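You operate a simulated robot arm through the tools that you are given. There is no shell and no other tool. Be economical: measure what you need, move in short steps, check, and stop when the job is done.

Carry out the task below with a simulated robot arm. There is one attempt and no reset: what you move stays moved.

## Task
Share out the glasses on the counter between sink and wall. At the end: the silver sink strainer from the counter between sink and wall is in the basin with the green line; the blue glass from the counter between sink and wall is on the counter between sink and mixer; the clear glass from the counter between sink and wall is in the basin with the green line; the clear tall glass is in the basin with the green line; whatever was shut is shut again. Leave all else as you found it, and nothing knocked over. Set down upright: glass, tall glass.

The check looks at the end state, three seconds after you hand in, the way a careful person would. Anything else that was tipped, shoved, dropped, spilled or broken makes it a failure.

## Robot
A 6-joint arm with a two-finger parallel gripper, fixed in place. Base frame: the origin is at the foot of the arm, x ahead of it, y to its left, z up. Units: m, rad, N and s.
With the tool pointing down near the work surface it reaches from about 0.36 to 0.76 m from the base axis. Its first joint turns from -1.152 to 1.152 rad. Payload 2.45 kg.
The tool frame sits at the grasp point between the pads (the TCP): z along the fingers, y along the line on which they close. The tips reach 0.024 m beyond it. Largest opening 0.068 m; finger width 0.017, thickness 0.01; the body of the gripper, 0.04 by 0.07 m, starts 0.041 m behind the TCP.
Orientation is that of the tool frame in the base frame, as a unit quaternion [x, y, z, w]. With the fingers straight down and closing along the base's y, the tool's x points along the base's -x, its y along +y and its z along -z.

## Interface
- The arm moves only by the tool step_arm. Its argument "increments" is a list that holds one entry, the list of rows, each a list of 7 numbers: the shift along the base's x, y, z in m, then the turn, a rotation vector about the base's x, y, z in rad, then the closure in counts, from 0 (fully open) to 255 (shut). In form: [[[tx, ty, tz, rx, ry, rz, grip], ...]]. A call has 1 to 10 rows; each row is the pose to reach, as a shift and turn from the pose commanded when the call began. Rows are played at 5 a second. More than 0.05 m and 0.15 rad between two rows, or a gripper value outside its range, and nothing of the call is played. Where a pose cannot be reached the arm comes as near as it can. A force on the tool above 40 N (or 10 N above the force at the start of the call, whichever is more), or a blocked arm, ends the call early, and 0.2 s more pass. Each finger travels about 0.108 m/s and halts on what it meets, pressing with about 44 N; the grip force reading is that of the motor and also rises with nothing between the fingers. The clock runs only during rows and for 0.2 s after the last one: add rows that repeat a pose to give the fingers time. The reply holds the time, the measured pose of the TCP, the force on the tool along the base axes, the opening and the grip force, in the units named above and with some noise, with the torque about the TCP (base axes, N m) and any sound that the robot's microphone picked up.
- Cameras (640 x 400 px; columns grow to the right, rows downward): "scene" is fixed at [0.1546, 0.4105, 1.4515]; the picture's right is [-0.84, -0.54, 0.00], its down [-0.38, 0.58, -0.72] and it looks along [0.39, -0.61, -0.69] (base axes); focal length 214 px, centre (320, 200). "wrist" rides on the gripper at [0.084, 0.011, -0.075] in the tool frame; the picture's right is [-0.13, 0.99, 0.00], its down [-0.60, -0.08, -0.79] and it looks along [-0.79, -0.10, 0.61] (tool axes); focal length 251 px, centre (320, 200). There is no depth. A picture from a camera that has moved, and an enlarged one, comes with that camera's place and axes in the base frame and with its lens.
- capture(camera): a new picture of that camera. No time passes.
- enlarge(camera, box): a new picture of the part [left, top, right, bottom] of that camera's present view, enlarged. No time passes.
- close_job(): hands the job in; it is judged then, once.

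Work in short steps. Places have to be worked out from the pictures, the camera data and where the tool is seen: move nearer, look again, correct. Check each grasp and each placing, and mend what went wrong. You have 120 turns and 64 pictures in all, those below and enlarged ones among them. Open the gripper and draw the arm clear of the work before you hand the job in, unless the task says otherwise; then end with one line.

The tools are called after "Call:" as name(argument=value, ...) on one line, values as JSON. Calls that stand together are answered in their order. step_arm: Moves the arm, as the interface text tells. Its arguments: {"type":"object","properties":{"increments":{"type":"array","items":{"type":"array","items":{"type":"array","items":{"type":"number"}}}}},"required":["increments"]} The other tools are called the same way: capture (camera) takes a picture; enlarge (camera, box) takes an enlarged picture of a part of a camera's view; close_job () hands the job in.

At the start:

```text
t: 0.0
eef_pos: [0.429, -0.2008, 1.266]
tcp_rot: [0.0, 1.0, -0.001, 0.001]
wrist_force: [0.3, -0.1, -0.4]
torque: [0.0, 0.0, 0.0]
width: 0.0679
finger_force: 0.0
```

scene: 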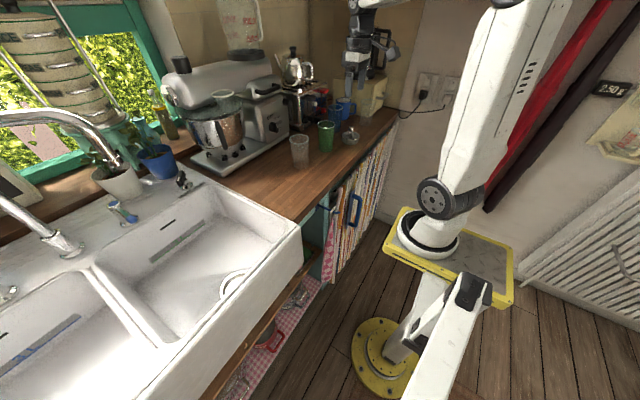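
wrist: 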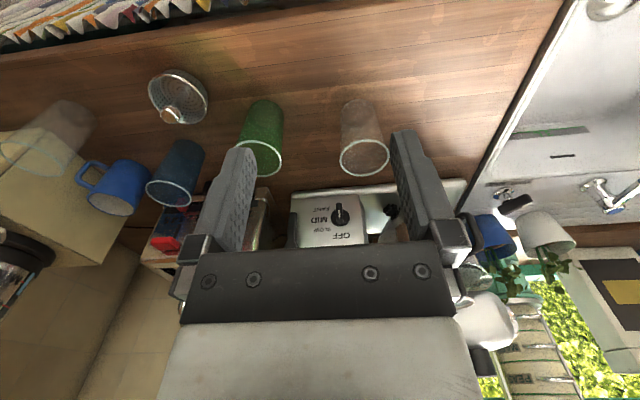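

I'll look closer at the scene to identify the glasses, the basins and the line colours.

Call:
enlarge(camera="scene", box=[240, 40, 420, 200])

Call:
enlarge(camera="scene", box=[0, 150, 320, 400])

Call:
enlarge(camera="wrist", box=[0, 50, 420, 260])

```text
2.50 times, centred on (330, 120) of scene
camera zoom: at [0.1546, 0.4105, 1.4515], right [-0.84, -0.54, 0.0], down [-0.38, 0.58, -0.72], along [0.39, -0.61, -0.69], focal length 536 px, centre (295, 400)
```

zoom: 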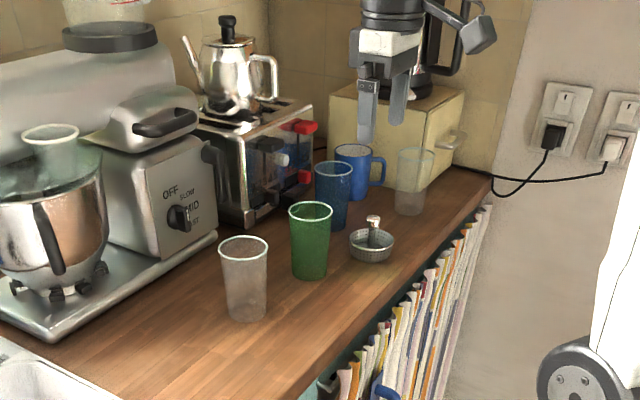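

```text
1.60 times, centred on (160, 275) of scene
camera zoom: at [0.1546, 0.4105, 1.4515], right [-0.84, -0.54, 0.0], down [-0.38, 0.58, -0.72], along [0.39, -0.61, -0.69], focal length 343 px, centre (576, 80)
```

zoom: 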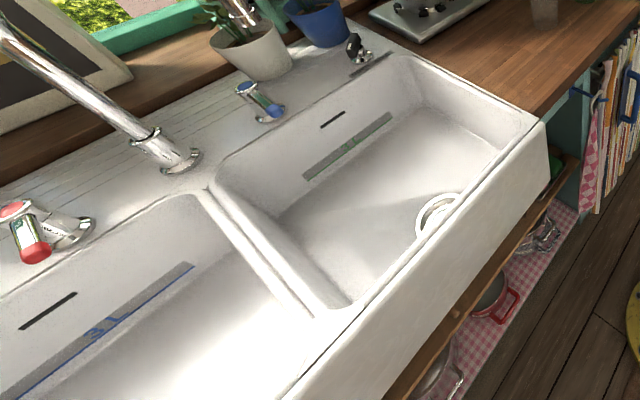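

```text
1.52 times, centred on (210, 155) of wrist
camera zoom: at [0.3463, -0.1898, 1.3398], right [0.13, 0.99, 0.0], down [0.6, -0.08, 0.79], along [0.79, -0.1, -0.61], focal length 383 px, centre (488, 269)
```

zoom: 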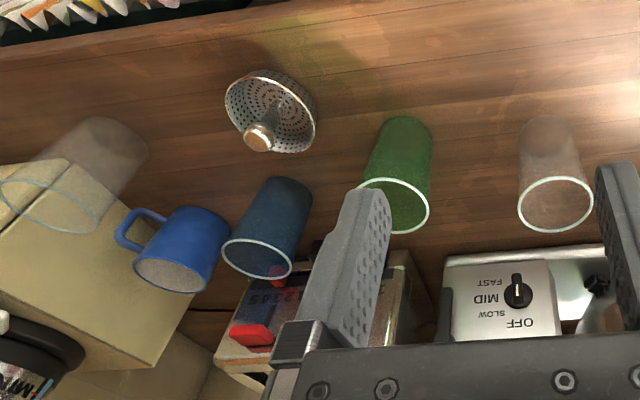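

Both views put the counter at z≈0.952: clear glass ≈(0.605,-0.152), strainer ≈(0.543,-0.462), blue glass ≈(0.662,-0.515) and tall glass ≈(0.55,-0.65). The rims measure about 0.072 m, wider than the opening, so I'll grip the glasses by the wall. First I go above the clear glass's left wall.

Call:
step_arm(increments=[[[0.035, 0.017, -0.02, 0, 0, 0, 100], [0.07, 0.034, -0.04, 0, 0, 0, 100], [0.105, 0.051, -0.06, 0, 0, 0, 100], [0.14, 0.068, -0.08, 0, 0, 0, 100], [0.176, 0.086, -0.1, 0, 0, 0, 100], [0.176, 0.086, -0.116, 0, 0, 0, 100], [0.176, 0.086, -0.116, 0, 0, 0, 100]]])

Call:
capture(camera="wrist")

Call:
enlarge(camera="scene", box=[260, 80, 360, 180])

```text
t: 1.6
eef_pos: [0.6071, -0.1141, 1.1483]
tcp_rot: [-0.001, 1.0, 0.0, 0.001]
wrist_force: [0.2, -1.2, -0.8]
torque: [0.02, -0.01, 0.01]
width: 0.0413
finger_force: 0.1
```

```text
58 pictures are left
camera wrist: at [0.5227, -0.1035, 1.223], right [0.13, 0.99, 0.0], down [0.6, -0.08, 0.79], along [0.79, -0.1, -0.61], focal length 251 px, centre (320, 200)
```

wrist: 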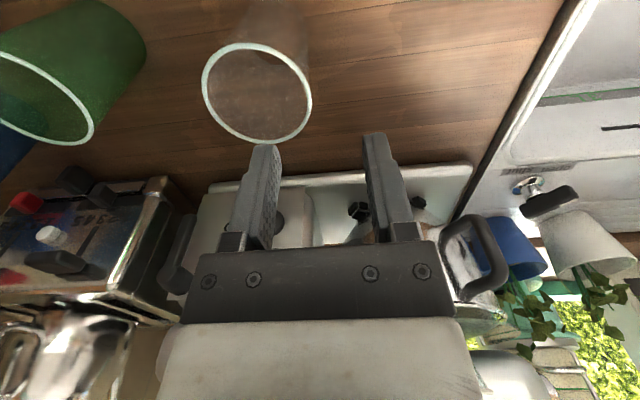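

```text
4.00 times, centred on (310, 130) of scene
camera zoom: at [0.1546, 0.4105, 1.4515], right [-0.84, -0.54, 0.0], down [-0.38, 0.58, -0.72], along [0.39, -0.61, -0.69], focal length 858 px, centre (360, 480)
```

zoom: 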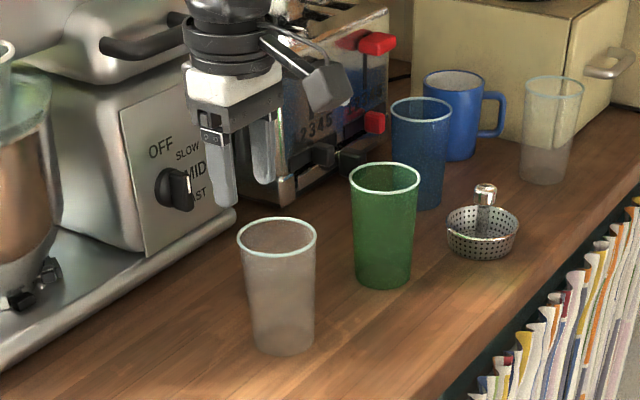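

The rim centre is ≈(0.611,-0.159) at z≈1.06, so the left wall is at y≈-0.123. I'll align and lower so that one finger goes inside and one outside.

Call:
step_arm(increments=[[[0.004, -0.009, -0.02, 0, 0, 0, 100], [0.004, -0.009, -0.045, 0, 0, 0, 100], [0.004, -0.009, -0.07, 0, 0, 0, 100], [0.004, -0.009, -0.085, 0, 0, 0, 100], [0.004, -0.009, -0.1, 0, 0, 0, 100]]])

Call:
enlarge(camera="scene", box=[260, 80, 360, 180])

Call:
capture(camera="wrist")

```text
t: 2.8
eef_pos: [0.6095, -0.1234, 1.0489]
tcp_rot: [0.0, 1.0, 0.0, 0.0]
wrist_force: [-0.2, 1.3, 0.0]
torque: [-0.01, -0.01, 0.0]
width: 0.0414
finger_force: 0.1
```

```text
4.00 times, centred on (310, 130) of scene
camera zoom: at [0.1546, 0.4105, 1.4515], right [-0.84, -0.54, 0.0], down [-0.38, 0.58, -0.72], along [0.39, -0.61, -0.69], focal length 858 px, centre (360, 480)
```

zoom: 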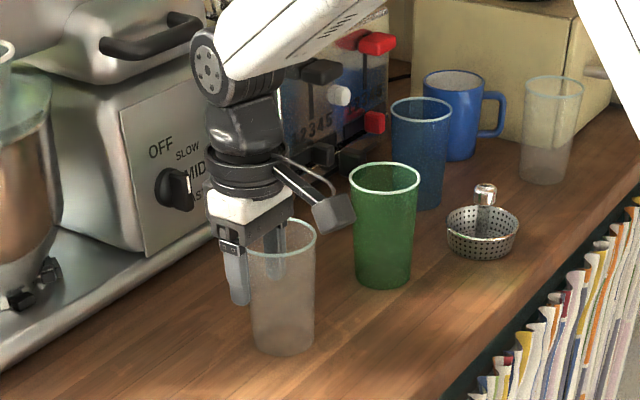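

```text
55 pictures are left
camera wrist: at [0.5263, -0.113, 1.1238], right [0.13, 0.99, 0.0], down [0.6, -0.08, 0.79], along [0.79, -0.1, -0.61], focal length 251 px, centre (320, 200)
```

wrist: 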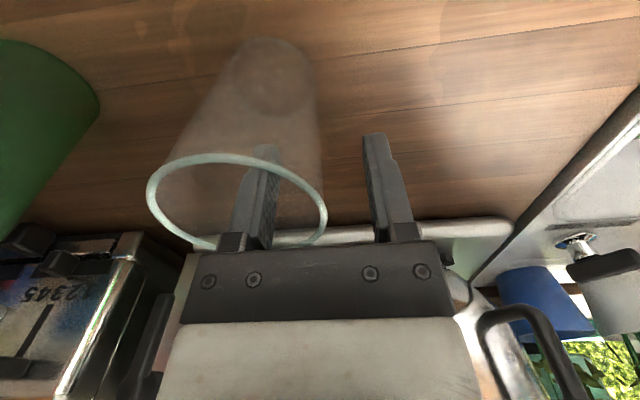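

The inner finger is inside and the outer one is outside. Closing on the wall.

Call:
step_arm(increments=[[[0, 0, 0, 0, 0, 0, 160], [0, 0, 0, 0, 0, 0, 200], [0, 0, 0, 0, 0, 0, 255], [0, 0, 0, 0, 0, 0, 255], [0, 0, 0, 0, 0, 0, 255]]])

Call:
capture(camera="wrist")

```text
t: 4.0
eef_pos: [0.6096, -0.124, 1.0502]
tcp_rot: [0.0, 1.0, -0.001, 0.002]
wrist_force: [1.6, -3.6, 10.4]
torque: [-1.02, -0.06, 0.12]
width: 0.0065
finger_force: 29.3
```

```text
54 pictures are left
camera wrist: at [0.5265, -0.1133, 1.1249], right [0.13, 0.99, 0.0], down [0.6, -0.08, 0.8], along [0.79, -0.1, -0.61], focal length 251 px, centre (320, 200)
```

wrist: 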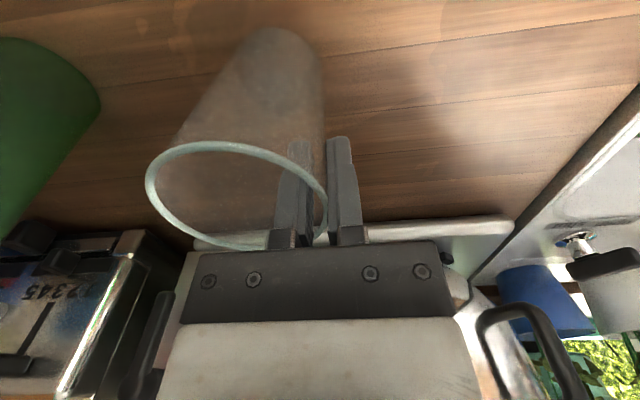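

The wall is held (6.5 mm between the pads). I lift straight up and then move toward the basin to look in.

Call:
step_arm(increments=[[[0, 0, 0.03, 0, 0, 0, 255], [0, 0, 0.08, 0, 0, 0, 255], [0, 0, 0.13, 0, 0, 0, 255], [0, 0, 0.18, 0, 0, 0, 255], [0, 0.03, 0.2, 0, 0, 0, 255], [0, 0.07, 0.2, 0, 0, 0, 255], [0, 0.11, 0.2, 0, 0, 0, 255], [0, 0.15, 0.2, 0, 0, 0, 255], [0, 0.19, 0.2, 0, 0, 0, 255], [0, 0.23, 0.2, 0, 0, 0, 255]]])

Call:
capture(camera="wrist")

Call:
capture(camera="scene")

```text
t: 6.2
eef_pos: [0.6097, 0.1062, 1.2491]
tcp_rot: [0.0, 1.0, 0.0, 0.0]
wrist_force: [-1.0, 0.5, -3.6]
torque: [0.08, -0.03, 0.01]
width: 0.0061
finger_force: 29.0
```

```text
53 pictures are left
camera wrist: at [0.526, 0.1177, 1.3241], right [0.13, 0.99, 0.0], down [0.6, -0.08, 0.79], along [0.79, -0.1, -0.61], focal length 251 px, centre (320, 200)
```

wrist: 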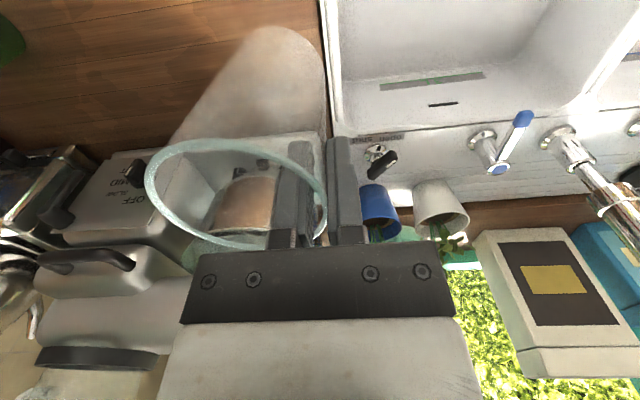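

```text
52 pictures are left
```

scene: 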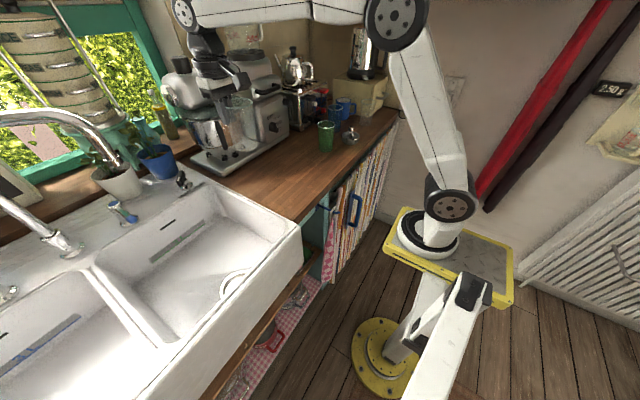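

The glass hangs well. The faucet spout might reach over the basin, so I move a little further and look again before lowering.

Call:
step_arm(increments=[[[-0.02, 0.04, 0, 0, 0, 0, 255], [-0.04, 0.08, 0, 0, 0, 0, 255], [-0.06, 0.12, 0, 0, 0, 0, 255], [-0.06, 0.12, 0, 0, 0, 0, 255]]])

Call:
capture(camera="wrist")

Call:
enlarge(camera="scene", box=[0, 50, 260, 320])

```text
t: 7.2
eef_pos: [0.55, 0.2261, 1.2483]
tcp_rot: [0.0, 1.0, -0.001, 0.0]
wrist_force: [-0.3, 0.5, -1.6]
torque: [0.07, -0.02, -0.03]
width: 0.0066
finger_force: 29.3
```

```text
51 pictures are left
camera wrist: at [0.4665, 0.237, 1.3235], right [0.13, 0.99, 0.0], down [0.6, -0.08, 0.79], along [0.79, -0.1, -0.61], focal length 251 px, centre (320, 200)
```

wrist: 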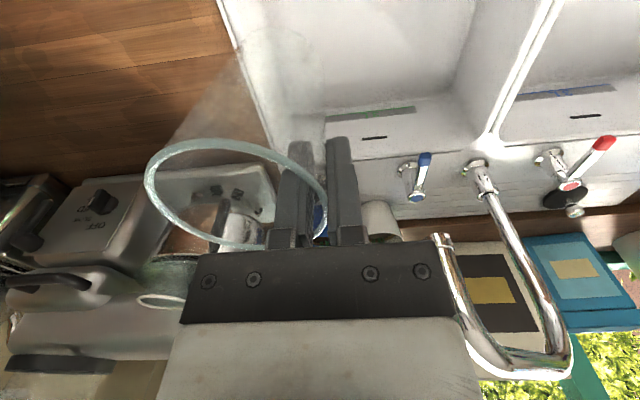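

```text
1.48 times, centred on (130, 185) of scene
camera zoom: at [0.1546, 0.4105, 1.4515], right [-0.84, -0.54, 0.0], down [-0.38, 0.58, -0.72], along [0.39, -0.61, -0.69], focal length 318 px, centre (602, 222)
```

zoom: 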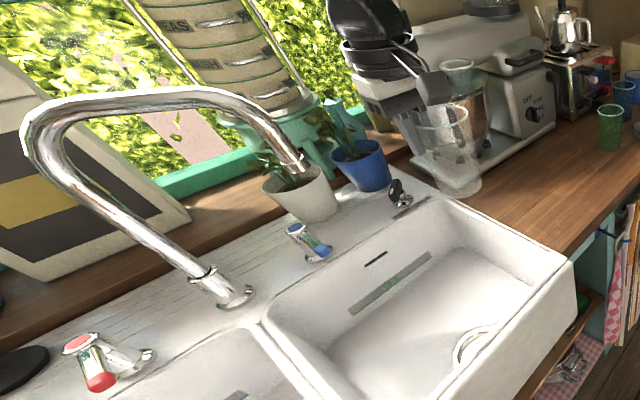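

The spout end is at ≈(0.695,0.324,1.21), so I'll stay at lower x and y. I back off to see the basin floor and its drain.

Call:
step_arm(increments=[[[-0.04, 0, 0.01, 0, 0, 0, 255], [-0.08, 0, 0.03, 0, 0, 0, 255], [-0.12, 0, 0.05, 0, 0, 0, 255], [-0.15, 0, 0.06, 0, 0, 0, 255], [-0.15, 0, 0.06, 0, 0, 0, 255]]])

Call:
capture(camera="wrist")

```text
t: 8.4
eef_pos: [0.3999, 0.2269, 1.3103]
tcp_rot: [0.001, 1.0, 0.0, 0.0]
wrist_force: [0.2, 0.0, -2.9]
torque: [0.05, 0.0, 0.0]
width: 0.0065
finger_force: 29.3
```

```text
49 pictures are left
camera wrist: at [0.3157, 0.2371, 1.3844], right [0.13, 0.99, 0.0], down [0.6, -0.08, 0.79], along [0.79, -0.1, -0.61], focal length 251 px, centre (320, 200)
```

wrist: 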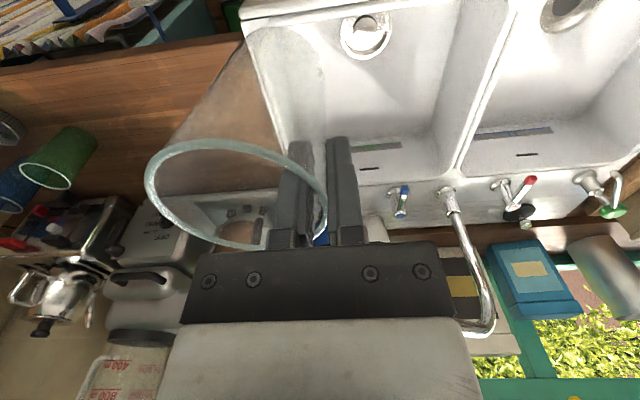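

The drain ring is at ≈(0.53,0.31) and the floor is at z≈0.80. I'll put this glass at ≈(0.62,0.20), clear of the drain and spout, moving above it first and then lowering to just off the floor.

Call:
step_arm(increments=[[[0.045, 0.002, -0.01, 0, 0, 0, 255], [0.09, 0.004, -0.02, 0, 0, 0, 255], [0.135, 0.006, -0.04, 0, 0, 0, 255], [0.18, 0.008, -0.06, 0, 0, 0, 255], [0.22, 0.008, -0.08, 0, 0, 0, 255], [0.22, 0.008, -0.13, 0, 0, 0, 255], [0.22, 0.008, -0.18, 0, 0, 0, 255], [0.22, 0.008, -0.23, 0, 0, 0, 255], [0.22, 0.008, -0.23, 0, 0, 0, 255]]])

Call:
capture(camera="scene")

```text
t: 10.4
eef_pos: [0.6203, 0.2327, 1.0782]
tcp_rot: [0.0, 1.0, 0.0, 0.0]
wrist_force: [-0.7, 0.4, -2.6]
torque: [0.09, 0.0, 0.01]
width: 0.0062
finger_force: 28.9
```

```text
48 pictures are left
```

scene: 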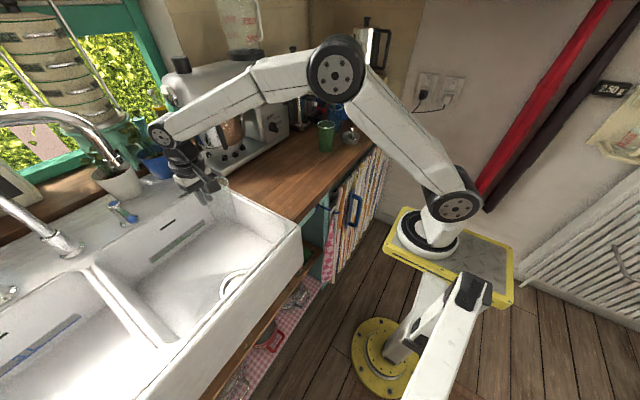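

Clear of the spout. Lowering on to about 0.93.

Call:
step_arm(increments=[[[0, 0, -0.04, 0, 0, 0, 255], [0, 0, -0.08, 0, 0, 0, 255], [0, 0, -0.11, 0, 0, 0, 255], [0, 0, -0.135, 0, 0, 0, 255], [0, 0, -0.15, 0, 0, 0, 255], [0, 0, -0.15, 0, 0, 0, 255]]])

Call:
enlarge(camera="scene", box=[100, 100, 320, 300])

Call:
capture(camera="wrist")

```text
t: 11.8
eef_pos: [0.6202, 0.2331, 0.9299]
tcp_rot: [0.0, 1.0, 0.0, 0.0]
wrist_force: [0.2, -0.4, -2.3]
torque: [0.06, -0.01, 0.01]
width: 0.0062
finger_force: 29.1
```

```text
2.00 times, centred on (210, 200) of scene
camera zoom: at [0.1546, 0.4105, 1.4515], right [-0.84, -0.54, 0.0], down [-0.38, 0.58, -0.72], along [0.39, -0.61, -0.69], focal length 429 px, centre (540, 200)
```

zoom: 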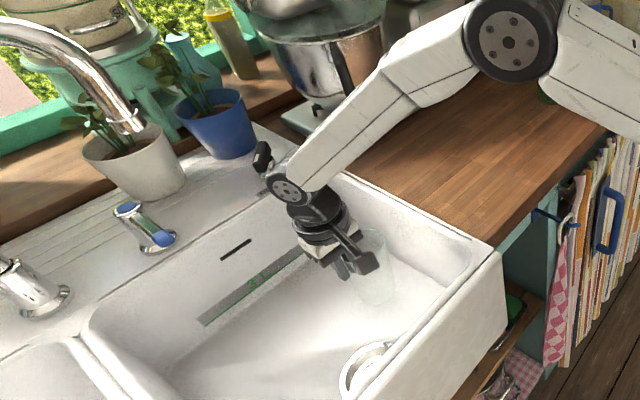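

```text
46 pictures are left
camera wrist: at [0.5364, 0.2447, 1.0037], right [0.13, 0.99, 0.0], down [0.6, -0.08, 0.79], along [0.79, -0.1, -0.61], focal length 251 px, centre (320, 200)
```

wrist: 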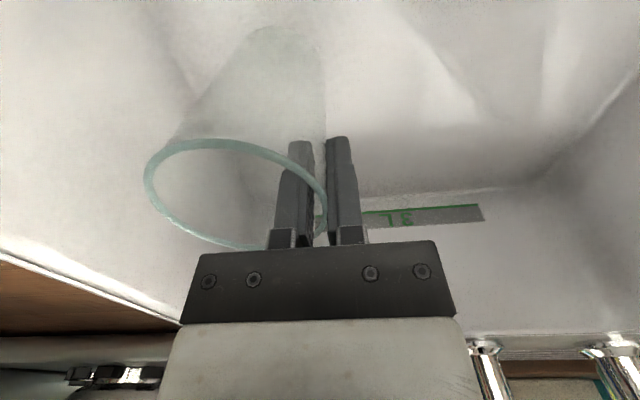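

Green line confirmed. I lower in small steps and watch for contact.

Call:
step_arm(increments=[[[0, 0, -0.006, 0, 0, 0, 255], [0, 0, -0.012, 0, 0, 0, 255], [0, 0, -0.018, 0, 0, 0, 255], [0, 0, -0.018, 0, 0, 0, 255]]])

```text
t: 12.8
eef_pos: [0.6193, 0.2334, 0.9104]
tcp_rot: [0.001, 1.0, 0.0, 0.0]
wrist_force: [0.1, -0.2, -3.0]
torque: [0.08, -0.01, 0.01]
width: 0.0065
finger_force: 28.6
```

No contact yet at 0.911, so I continue down.

Call:
step_arm(increments=[[[0, 0, -0.005, 0, 0, 0, 255], [0, 0, -0.01, 0, 0, 0, 255], [0, 0, -0.01, 0, 0, 0, 255]]])

```text
t: 13.6
eef_pos: [0.6194, 0.2347, 0.9016]
tcp_rot: [0.0, 1.0, -0.001, 0.0]
wrist_force: [-0.7, -0.6, -1.8]
torque: [0.12, 0.0, 0.01]
width: 0.0061
finger_force: 29.3
```

Call:
step_arm(increments=[[[0, 0, -0.004, 0, 0, 0, 255], [0, 0, -0.008, 0, 0, 0, 255], [0, 0, -0.008, 0, 0, 0, 255]]])

```text
t: 14.4
eef_pos: [0.6213, 0.2337, 0.8943]
tcp_rot: [-0.001, 1.0, 0.001, 0.002]
wrist_force: [3.1, 2.8, 18.2]
torque: [-0.85, -0.21, 0.19]
width: 0.0065
finger_force: 29.4
```

Contact felt (18 N), which puts the floor at ≈0.796. I ease up slightly, open to the earlier width, then rise straight out.

Call:
step_arm(increments=[[[0, 0, 0.003, 0, 0, 0, 255], [0, 0, 0.003, 0, 0, 0, 230], [0, 0, 0.003, 0, 0, 0, 180], [0, 0, 0.003, 0, 0, 0, 130], [0, 0, 0.003, 0, 0, 0, 105], [0, 0, 0.003, 0, 0, 0, 105]]])

Call:
capture(camera="wrist")

```text
t: 15.8
eef_pos: [0.6208, 0.2348, 0.8961]
tcp_rot: [0.001, 1.0, 0.0, 0.0]
wrist_force: [-0.3, -0.6, 0.2]
torque: [-0.01, 0.01, -0.05]
width: 0.04
finger_force: 0.3
```

```text
45 pictures are left
camera wrist: at [0.5365, 0.2452, 0.9709], right [0.13, 0.99, 0.0], down [0.6, -0.08, 0.79], along [0.79, -0.1, -0.61], focal length 251 px, centre (320, 200)
```

wrist: 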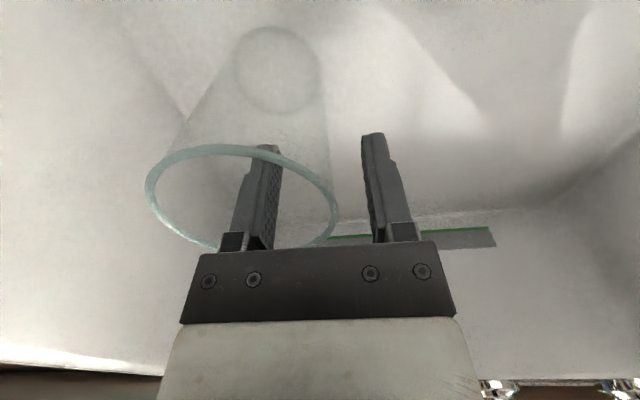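

It stands upright and is free of the pads. I rise straight up.

Call:
step_arm(increments=[[[0, 0, 0.03, 0, 0, 0, 105], [0, 0, 0.07, 0, 0, 0, 105], [0, 0, 0.12, 0, 0, 0, 105], [0, 0, 0.17, 0, 0, 0, 105], [0, 0, 0.22, 0, 0, 0, 105], [0, 0, 0.27, 0, 0, 0, 105], [0, -0.04, 0.3, 0, 0, 0, 105], [0, -0.09, 0.3, 0, 0, 0, 105], [0, -0.14, 0.3, 0, 0, 0, 105], [0, -0.19, 0.3, 0, 0, 0, 105]]])

Call:
enlarge(camera="scene", box=[120, 150, 320, 320])

Call:
capture(camera="wrist")

```text
t: 18.0
eef_pos: [0.6192, 0.045, 1.1966]
tcp_rot: [0.0, 1.0, -0.001, 0.0]
wrist_force: [0.1, 0.6, -0.3]
torque: [0.02, 0.0, -0.02]
width: 0.0399
finger_force: 0.0
```

```text
2.35 times, centred on (220, 235) of scene
camera zoom: at [0.1546, 0.4105, 1.4515], right [-0.84, -0.54, 0.0], down [-0.38, 0.58, -0.72], along [0.39, -0.61, -0.69], focal length 505 px, centre (555, 118)
```

zoom: 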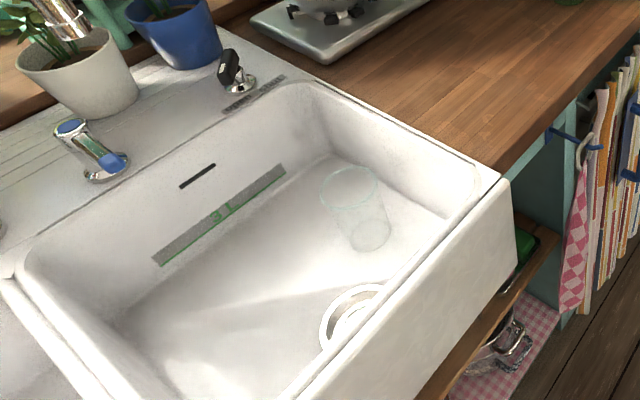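

```text
43 pictures are left
camera wrist: at [0.5361, 0.0556, 1.2707], right [0.13, 0.99, 0.0], down [0.6, -0.08, 0.79], along [0.79, -0.1, -0.61], focal length 251 px, centre (320, 200)
```

wrist: 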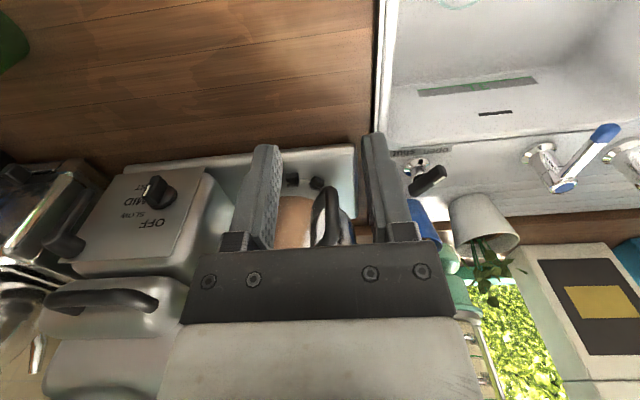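

The glass stands fine in the basin. Next is the strainer: its knob top is at ≈(0.546,-0.464,1.01). I move above it with the gripper open.

Call:
step_arm(increments=[[[-0.008, -0.048, 0, 0, 0, 0, 60], [-0.016, -0.096, 0, 0, 0, 0, 60], [-0.024, -0.144, 0, 0, 0, 0, 60], [-0.032, -0.192, 0, 0, 0, 0, 60], [-0.04, -0.24, 0, 0, 0, 0, 60], [-0.048, -0.288, 0, 0, 0, 0, 60], [-0.056, -0.336, 0, 0, 0, 0, 60], [-0.064, -0.384, 0, 0, 0, 0, 60], [-0.073, -0.432, 0, 0, 0, 0, 60], [-0.073, -0.47, 0, 0, 0, 0, 60]]])

Call:
step_arm(increments=[[[0, -0.02, -0.02, 0, 0, 0, 60], [0, -0.037, -0.05, 0, 0, 0, 60], [0, -0.037, -0.07, 0, 0, 0, 60], [0, -0.037, -0.07, 0, 0, 0, 60]]])

Call:
capture(camera="wrist")

Call:
enlarge(camera="scene", box=[300, 70, 400, 150])

```text
t: 20.2
eef_pos: [0.5455, -0.4261, 1.1957]
tcp_rot: [-0.001, 1.0, 0.001, 0.0]
wrist_force: [-0.8, -0.2, 0.2]
torque: [-0.01, 0.03, 0.0]
width: 0.0519
finger_force: 0.1
```

```text
t: 21.2
eef_pos: [0.5474, -0.4631, 1.1266]
tcp_rot: [0.001, 1.0, 0.0, 0.0]
wrist_force: [-0.4, -0.3, 0.9]
torque: [-0.03, 0.0, 0.0]
width: 0.052
finger_force: 0.0
```

```text
42 pictures are left
camera wrist: at [0.4631, -0.4516, 1.2007], right [0.13, 0.99, 0.0], down [0.6, -0.08, 0.79], along [0.79, -0.1, -0.61], focal length 251 px, centre (320, 200)
```

wrist: 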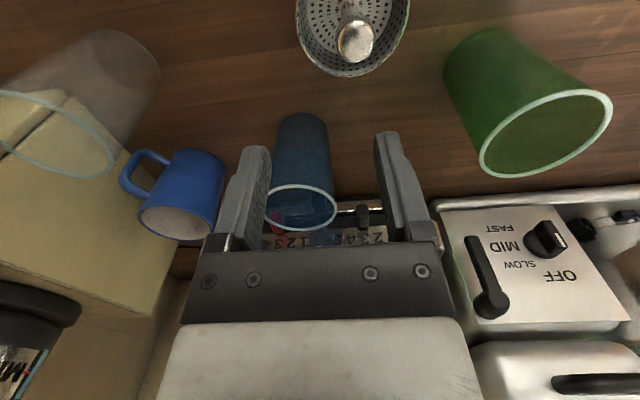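

```text
5.00 times, centred on (350, 110) of scene
camera zoom: at [0.1546, 0.4105, 1.4515], right [-0.84, -0.54, 0.0], down [-0.38, 0.58, -0.72], along [0.39, -0.61, -0.69], focal length 1072 px, centre (170, 650)
```

zoom: 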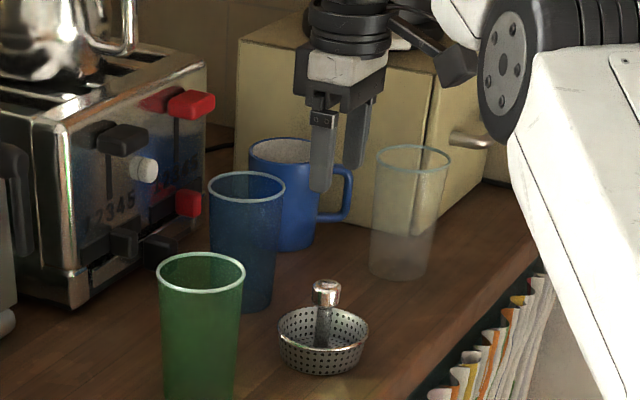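

The knob triangulates to (0.534,-0.437) with its top at z≈1.02. I'll align and lower to z≈1.01.

Call:
step_arm(increments=[[[-0.013, 0.026, -0.02, 0, 0, 0, 60], [-0.013, 0.026, -0.05, 0, 0, 0, 60], [-0.013, 0.026, -0.08, 0, 0, 0, 60], [-0.013, 0.026, -0.1, 0, 0, 0, 60], [-0.013, 0.026, -0.117, 0, 0, 0, 60], [-0.013, 0.026, -0.117, 0, 0, 0, 60]]])

Call:
capture(camera="wrist")

Call:
enlarge(camera="scene", box=[300, 70, 400, 150])

```text
t: 22.6
eef_pos: [0.5331, -0.4369, 1.0095]
tcp_rot: [0.0, 1.0, 0.0, 0.0]
wrist_force: [0.4, 0.3, -0.3]
torque: [0.0, -0.01, -0.02]
width: 0.0521
finger_force: 0.1
```

```text
40 pictures are left
camera wrist: at [0.4498, -0.4254, 1.0841], right [0.13, 0.99, 0.0], down [0.6, -0.08, 0.79], along [0.79, -0.1, -0.61], focal length 251 px, centre (320, 200)
```

wrist: 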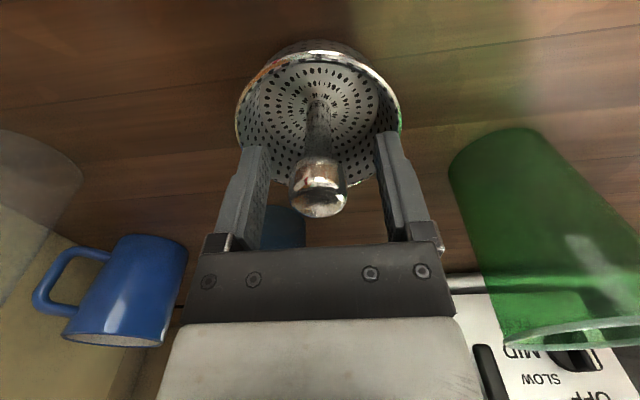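

```text
5.00 times, centred on (350, 110) of scene
camera zoom: at [0.1546, 0.4105, 1.4515], right [-0.84, -0.54, 0.0], down [-0.38, 0.58, -0.72], along [0.39, -0.61, -0.69], focal length 1072 px, centre (170, 650)
```

zoom: 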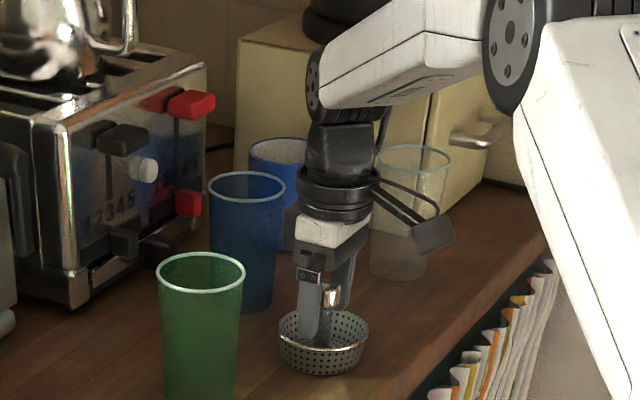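

The knob is centred between the fingers. Closing and lifting a little.

Call:
step_arm(increments=[[[0, 0, 0, 0, 0, 0, 160], [0, 0, 0, 0, 0, 0, 255], [0, 0, 0, 0, 0, 0, 255], [0, 0, 0, 0, 0, 0, 255], [0, 0, 0.01, 0, 0, 0, 255], [0, 0, 0.03, 0, 0, 0, 255], [0, 0, 0.03, 0, 0, 0, 255]]])

Call:
capture(camera="wrist")

```text
t: 24.2
eef_pos: [0.5346, -0.4364, 1.0391]
tcp_rot: [0.0, 1.0, 0.0, 0.0]
wrist_force: [0.0, -0.1, -0.6]
torque: [0.0, 0.04, 0.0]
width: 0.0242
finger_force: 40.0
```

```text
38 pictures are left
camera wrist: at [0.4499, -0.4254, 1.1142], right [0.13, 0.99, 0.0], down [0.6, -0.08, 0.79], along [0.79, -0.1, -0.61], focal length 251 px, centre (320, 200)
```

wrist: 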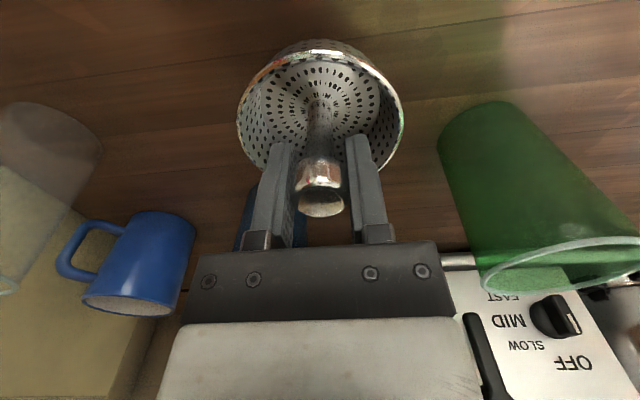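

The strainer is held by the knob (24 mm). I raise it and carry it toward (0.60,0.40) in the basin, clear of drain, glass and spout.

Call:
step_arm(increments=[[[0, 0, 0.05, 0, 0, 0, 255], [0, 0, 0.1, 0, 0, 0, 255], [0, 0, 0.15, 0, 0, 0, 255], [0.0, 0.045, 0.165, 0, 0, 0, 255], [0.0, 0.093, 0.165, 0, 0, 0, 255], [0.0, 0.141, 0.165, 0, 0, 0, 255], [0.0, 0.189, 0.165, 0, 0, 0, 255], [0.0, 0.237, 0.165, 0, 0, 0, 255], [0.0, 0.285, 0.165, 0, 0, 0, 255], [0.0, 0.333, 0.165, 0, 0, 0, 255]]])

Call:
step_arm(increments=[[[0.0, 0.045, 0, 0, 0, 0, 255], [0.0, 0.093, 0, 0, 0, 0, 255], [0.0, 0.141, 0, 0, 0, 0, 255], [0.0, 0.189, 0, 0, 0, 0, 255], [0.0, 0.237, 0, 0, 0, 0, 255], [0.0, 0.285, 0, 0, 0, 0, 255], [0.0, 0.333, 0, 0, 0, 0, 255], [0.0, 0.381, 0, 0, 0, 0, 255], [0.0, 0.429, 0, 0, 0, 0, 255], [0.0, 0.475, 0, 0, 0, 0, 255]]])

Call:
capture(camera="wrist")

```text
t: 26.4
eef_pos: [0.5332, -0.1041, 1.205]
tcp_rot: [0.0, 1.0, 0.0, 0.0]
wrist_force: [0.4, 0.0, -0.1]
torque: [-0.03, 0.03, -0.01]
width: 0.0237
finger_force: 40.1
```

```text
t: 28.6
eef_pos: [0.534, 0.3707, 1.2039]
tcp_rot: [0.001, 1.0, 0.0, 0.0]
wrist_force: [1.0, 0.4, 0.0]
torque: [0.01, -0.04, 0.03]
width: 0.024
finger_force: 40.1
```

```text
37 pictures are left
camera wrist: at [0.4497, 0.3825, 1.2787], right [0.13, 0.99, 0.0], down [0.6, -0.08, 0.79], along [0.79, -0.1, -0.61], focal length 251 px, centre (320, 200)
```

wrist: 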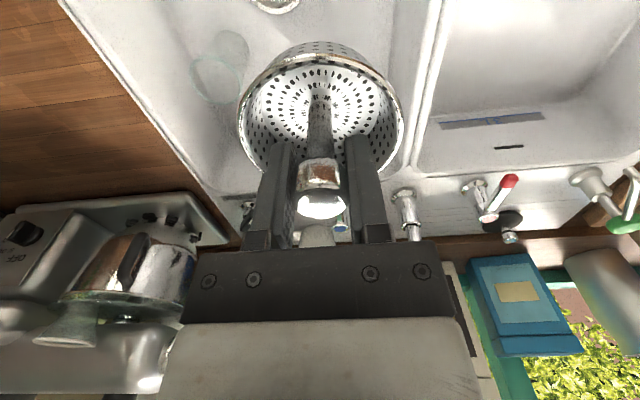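

The divider is at y≈0.49. I move to (0.60,0.385) and descend to near the floor (contact expected at TCP z≈0.854).

Call:
step_arm(increments=[[[0.033, 0.007, -0.03, 0, 0, 0, 255], [0.066, 0.014, -0.06, 0, 0, 0, 255], [0.066, 0.014, -0.1, 0, 0, 0, 255], [0.066, 0.014, -0.15, 0, 0, 0, 255], [0.066, 0.014, -0.2, 0, 0, 0, 255], [0.066, 0.014, -0.25, 0, 0, 0, 255], [0.066, 0.014, -0.29, 0, 0, 0, 255], [0.066, 0.014, -0.32, 0, 0, 0, 255], [0.066, 0.014, -0.335, 0, 0, 0, 255], [0.066, 0.014, -0.335, 0, 0, 0, 255]]])

Call:
capture(camera="wrist")

Call:
enlarge(camera="scene", box=[40, 100, 320, 320])

```text
t: 30.8
eef_pos: [0.5992, 0.3843, 0.8704]
tcp_rot: [0.0, 1.0, 0.001, 0.0]
wrist_force: [-0.1, -0.8, -1.0]
torque: [0.03, -0.01, 0.02]
width: 0.0236
finger_force: 39.3
```

```text
36 pictures are left
camera wrist: at [0.5162, 0.3962, 0.9447], right [0.13, 0.99, 0.0], down [0.6, -0.08, 0.79], along [0.79, -0.1, -0.61], focal length 251 px, centre (320, 200)
```

wrist: 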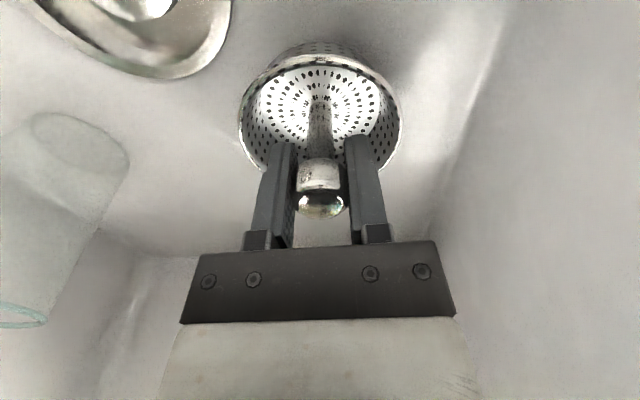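

```text
1.82 times, centred on (180, 210) of scene
camera zoom: at [0.1546, 0.4105, 1.4515], right [-0.84, -0.54, 0.0], down [-0.38, 0.58, -0.72], along [0.39, -0.61, -0.69], focal length 390 px, centre (574, 182)
```

zoom: 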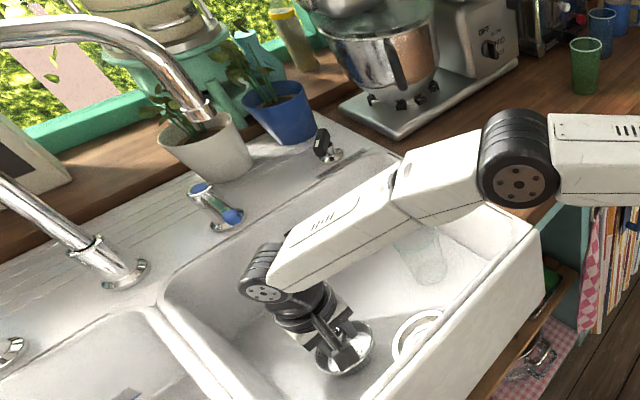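

All is clear of neighbours. I lower the last bit gently.

Call:
step_arm(increments=[[[0, 0, -0.006, 0, 0, 0, 255], [0, 0, -0.012, 0, 0, 0, 255], [0, 0, -0.012, 0, 0, 0, 255]]])

```text
t: 31.6
eef_pos: [0.6007, 0.3871, 0.8592]
tcp_rot: [0.0, 1.0, 0.001, 0.001]
wrist_force: [-2.6, -1.2, 11.9]
torque: [-0.06, 0.36, -0.07]
width: 0.0235
finger_force: 40.1
```

Contact (12 N). Releasing now.

Call:
step_arm(increments=[[[0, 0, 0.001, 0, 0, 0, 230], [0, 0, 0.001, 0, 0, 0, 170], [0, 0, 0.001, 0, 0, 0, 120], [0, 0, 0.001, 0, 0, 0, 100], [0, 0, 0.001, 0, 0, 0, 100]]])

Call:
step_arm(increments=[[[0, 0, 0.02, 0, 0, 0, 100], [0, 0, 0.05, 0, 0, 0, 100], [0, 0, 0.1, 0, 0, 0, 100], [0, 0, 0.15, 0, 0, 0, 100], [0, 0, 0.2, 0, 0, 0, 100], [0, 0, 0.25, 0, 0, 0, 100], [-0.03, -0.03, 0.29, 0, 0, 0, 100], [-0.07, -0.06, 0.33, 0, 0, 0, 100], [-0.1, -0.09, 0.36, 0, 0, 0, 100]]])

Call:
enlarge(camera="scene", box=[40, 100, 320, 320])

```text
t: 32.8
eef_pos: [0.5993, 0.3847, 0.8586]
tcp_rot: [0.001, 1.0, 0.001, 0.001]
wrist_force: [-0.9, 0.1, 0.9]
torque: [-0.02, 0.0, 0.0]
width: 0.0409
finger_force: 0.0
```

```text
refused: row 7 steps farther than a row can; nothing moved
```

```text
1.82 times, centred on (180, 210) of scene
camera zoom: at [0.1546, 0.4105, 1.4515], right [-0.84, -0.54, 0.0], down [-0.38, 0.58, -0.72], along [0.39, -0.61, -0.69], focal length 390 px, centre (574, 182)
```

zoom: 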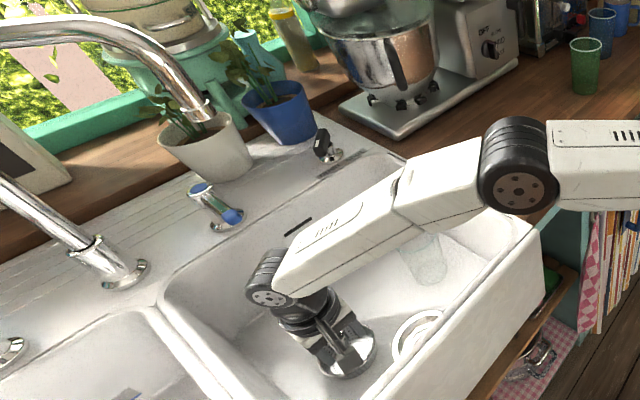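

The strainer is released; one row of the retreat was too long, so I retreat in smaller rows.

Call:
step_arm(increments=[[[0, 0, 0.02, 0, 0, 0, 100], [0, 0, 0.06, 0, 0, 0, 100], [0, 0, 0.105, 0, 0, 0, 100], [0, 0, 0.15, 0, 0, 0, 100], [0, 0, 0.195, 0, 0, 0, 100], [0, 0, 0.24, 0, 0, 0, 100], [0, 0, 0.285, 0, 0, 0, 100], [-0.02, -0.02, 0.32, 0, 0, 0, 100], [-0.05, -0.04, 0.345, 0, 0, 0, 100], [-0.08, -0.07, 0.36, 0, 0, 0, 100]]])

Call:
enlarge(camera="scene", box=[40, 100, 320, 320])

```text
t: 35.0
eef_pos: [0.518, 0.3145, 1.2173]
tcp_rot: [0.001, 1.0, 0.0, 0.0]
wrist_force: [-0.3, -0.5, 1.0]
torque: [0.02, 0.04, 0.01]
width: 0.0413
finger_force: 0.1
```

```text
1.82 times, centred on (180, 210) of scene
camera zoom: at [0.1546, 0.4105, 1.4515], right [-0.84, -0.54, 0.0], down [-0.38, 0.58, -0.72], along [0.39, -0.61, -0.69], focal length 390 px, centre (574, 182)
```

zoom: 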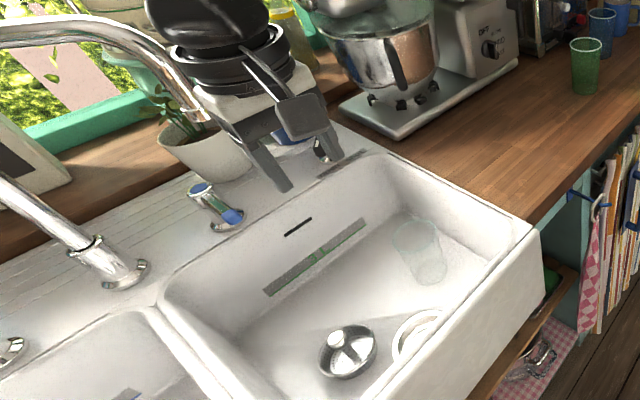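

Strainer and glass both sit well in the basin. Next is the blue glass at ≈(0.648,-0.491) with rim ≈1.067. It is slightly out of vertical reach, so I'll tilt the tool outward about y. I travel there first.

Call:
step_arm(increments=[[[0.005, -0.048, 0.0, 0, 0, 0, 100], [0.01, -0.096, 0.0, 0, 0, 0, 100], [0.015, -0.144, 0.0, 0, 0, 0, 100], [0.02, -0.192, 0.0, 0, 0, 0, 100], [0.02, -0.24, 0.0, 0, 0, 0, 100], [0.02, -0.288, 0.0, 0, 0, 0, 100], [0.02, -0.336, 0.0, 0, 0, 0, 100], [0.02, -0.384, 0.0, 0, 0, 0, 100], [0.02, -0.432, 0.0, 0, 0, 0, 100], [0.02, -0.48, 0.0, 0, 0, 0, 100]]])

Call:
step_arm(increments=[[[0.0, -0.046, 0.0, 0, 0, 0, 100], [0.0, -0.093, 0.0, 0, 0, 0, 100], [0.0, -0.14, 0.0, 0, 0, 0, 100], [0.0, -0.187, 0.0, 0, 0, 0, 100], [0.0, -0.234, 0.0, 0, 0, 0, 100], [0.0, -0.28, 0.0, 0, 0, 0, 100], [0.01, -0.29, -0.01, 0, -0.12, 0, 100], [0.02, -0.29, -0.02, 0, -0.24, 0, 100], [0.03, -0.29, -0.03, 0, -0.35, 0, 100], [0.03, -0.29, -0.03, 0, -0.35, 0, 100]]])

Call:
capture(camera="wrist")

Call:
enlarge(camera="scene", box=[300, 70, 400, 150])

```text
t: 37.2
eef_pos: [0.5404, -0.1651, 1.2192]
tcp_rot: [0.001, 1.0, 0.0, 0.0]
wrist_force: [-0.7, -0.4, 0.3]
torque: [0.03, -0.02, 0.03]
width: 0.041
finger_force: 0.2
```

```text
t: 39.4
eef_pos: [0.5692, -0.4552, 1.1893]
tcp_rot: [0.0, 0.985, 0.0, 0.175]
wrist_force: [-0.1, 0.4, -0.1]
torque: [0.02, 0.0, 0.0]
width: 0.0413
finger_force: 0.1
```

```text
32 pictures are left
camera wrist: at [0.4651, -0.4443, 1.2298], right [0.12, 0.99, 0.04], down [0.29, -0.08, 0.95], along [0.95, -0.1, -0.3], focal length 251 px, centre (320, 200)
```

wrist: 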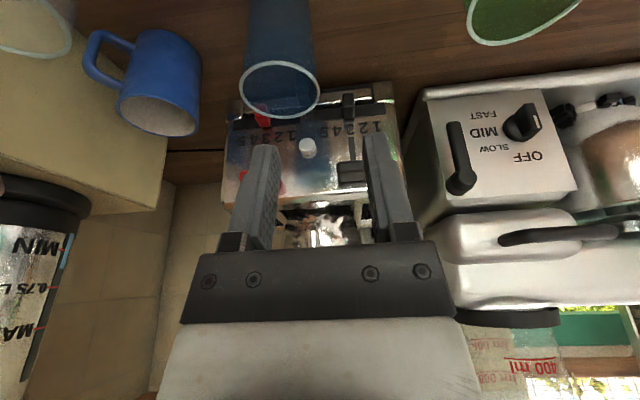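

```text
5.00 times, centred on (350, 110) of scene
camera zoom: at [0.1546, 0.4105, 1.4515], right [-0.84, -0.54, 0.0], down [-0.38, 0.58, -0.72], along [0.39, -0.61, -0.69], focal length 1072 px, centre (170, 650)
```

zoom: 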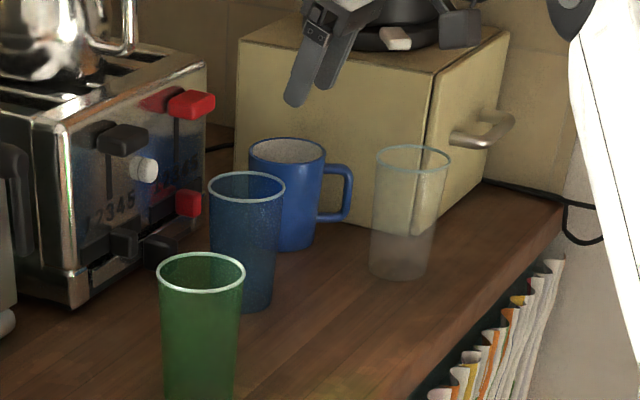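

The blue rim centre is ≈(0.653,-0.497) at z≈1.064. I position over its left wall (y≈-0.460) at z≈1.11, then check.

Call:
step_arm(increments=[[[0.027, -0.002, -0.01, 0, 0, 0, 100], [0.054, -0.004, -0.03, 0, 0, 0, 100], [0.081, -0.005, -0.055, 0, 0, 0, 100], [0.081, -0.005, -0.079, 0, 0, 0, 100], [0.081, -0.005, -0.079, 0, 0, 0, 100]]])

Call:
capture(camera="wrist")

Call:
enlarge(camera="scene", box=[300, 70, 400, 150])

```text
t: 40.6
eef_pos: [0.6404, -0.4528, 1.1057]
tcp_rot: [0.0, 0.985, 0.0, 0.173]
wrist_force: [-0.3, 0.0, -0.2]
torque: [0.0, 0.02, 0.02]
width: 0.0411
finger_force: 0.0
out of reach, approached as far as the arm can: row 2, 3, 4, 5
```

```text
30 pictures are left
camera wrist: at [0.537, -0.4416, 1.1476], right [0.12, 0.99, 0.04], down [0.3, -0.08, 0.95], along [0.95, -0.1, -0.3], focal length 251 px, centre (320, 200)
```

wrist: 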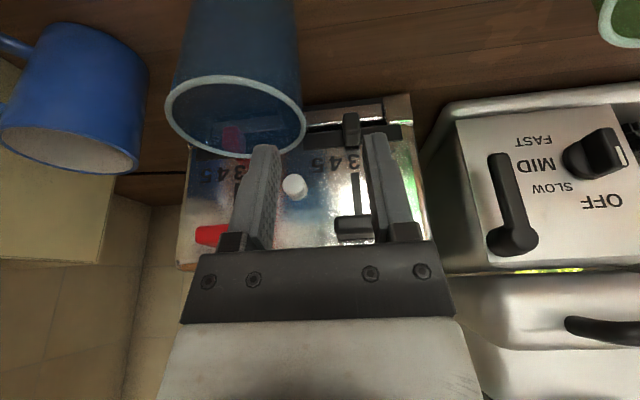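

```text
5.00 times, centred on (350, 110) of scene
camera zoom: at [0.1546, 0.4105, 1.4515], right [-0.84, -0.54, 0.0], down [-0.38, 0.58, -0.72], along [0.39, -0.61, -0.69], focal length 1072 px, centre (170, 650)
```

zoom: 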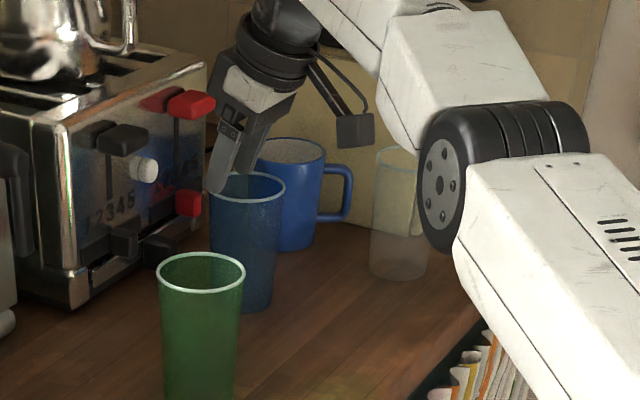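

Reach falls short by 1 cm at this tilt. I raise a little, tilt 10–12° more, and then approach again.

Call:
step_arm(increments=[[[-0.02, 0, 0.015, 0, -0.06, 0, 100], [-0.02, 0, 0.015, 0, -0.12, 0, 100], [-0.02, 0, 0.015, 0, -0.19, 0, 100], [0.0, 0, 0.01, 0, -0.19, 0, 100], [0.0, 0, 0.0, 0, -0.19, 0, 100], [0.0, 0, 0.0, 0, -0.19, 0, 100]]])

Call:
capture(camera="wrist")

```text
t: 42.0
eef_pos: [0.6422, -0.4512, 1.1053]
tcp_rot: [0.0, 0.964, 0.0, 0.267]
wrist_force: [0.1, -0.1, 0.0]
torque: [-0.01, -0.03, -0.02]
width: 0.0414
finger_force: 0.0
```

```text
28 pictures are left
camera wrist: at [0.5309, -0.4412, 1.1275], right [0.11, 0.99, 0.07], down [0.11, -0.08, 0.99], along [0.99, -0.1, -0.12], focal length 251 px, centre (320, 200)
```

wrist: 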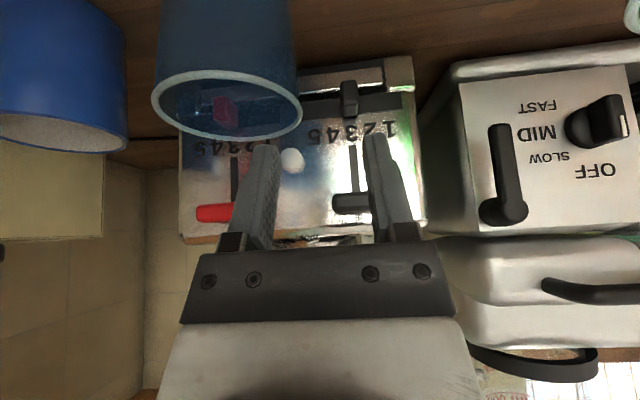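

The tilt is now 31° and reach is fine. The left wall is at y≈-0.460; I lower with the fingers straddling it.

Call:
step_arm(increments=[[[0.006, -0.009, -0.01, 0, 0, 0, 100], [0.006, -0.009, -0.025, 0, 0, 0, 100], [0.006, -0.009, -0.04, 0, 0, 0, 100], [0.006, -0.009, -0.052, 0, 0, 0, 100], [0.006, -0.009, -0.059, 0, 0, 0, 100], [0.006, -0.009, -0.059, 0, 0, 0, 100]]])

Call:
capture(camera="wrist")

Call:
enlarge(camera="scene", box=[300, 70, 400, 150])

```text
t: 43.4
eef_pos: [0.6476, -0.4605, 1.0477]
tcp_rot: [0.0, 0.964, 0.0, 0.266]
wrist_force: [0.7, -0.7, 0.2]
torque: [0.0, 0.01, 0.0]
width: 0.0412
finger_force: 0.0
```

```text
27 pictures are left
camera wrist: at [0.5373, -0.4501, 1.0681], right [0.11, 0.99, 0.07], down [0.11, -0.08, 0.99], along [0.99, -0.1, -0.12], focal length 251 px, centre (320, 200)
```

wrist: 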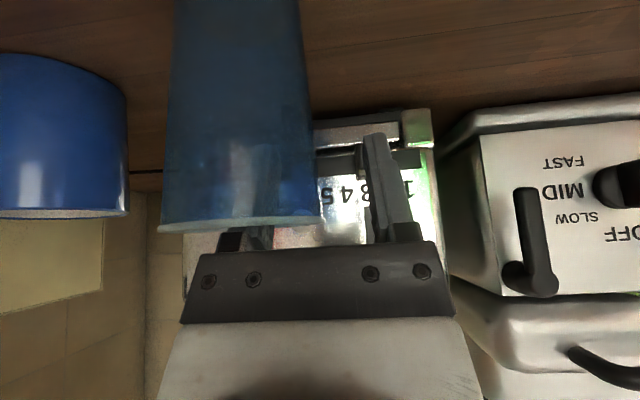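

```text
5.00 times, centred on (350, 110) of scene
camera zoom: at [0.1546, 0.4105, 1.4515], right [-0.84, -0.54, 0.0], down [-0.38, 0.58, -0.72], along [0.39, -0.61, -0.69], focal length 1072 px, centre (170, 650)
```

zoom: 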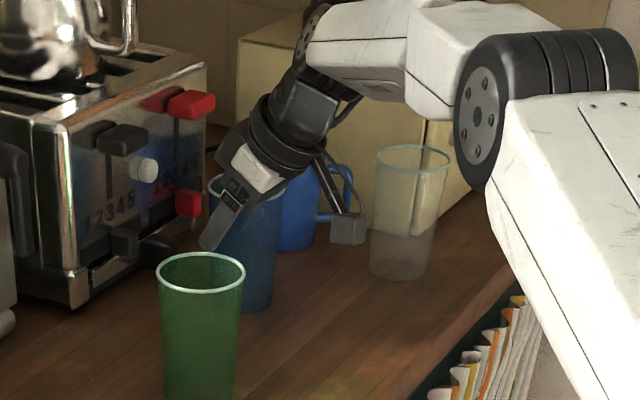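

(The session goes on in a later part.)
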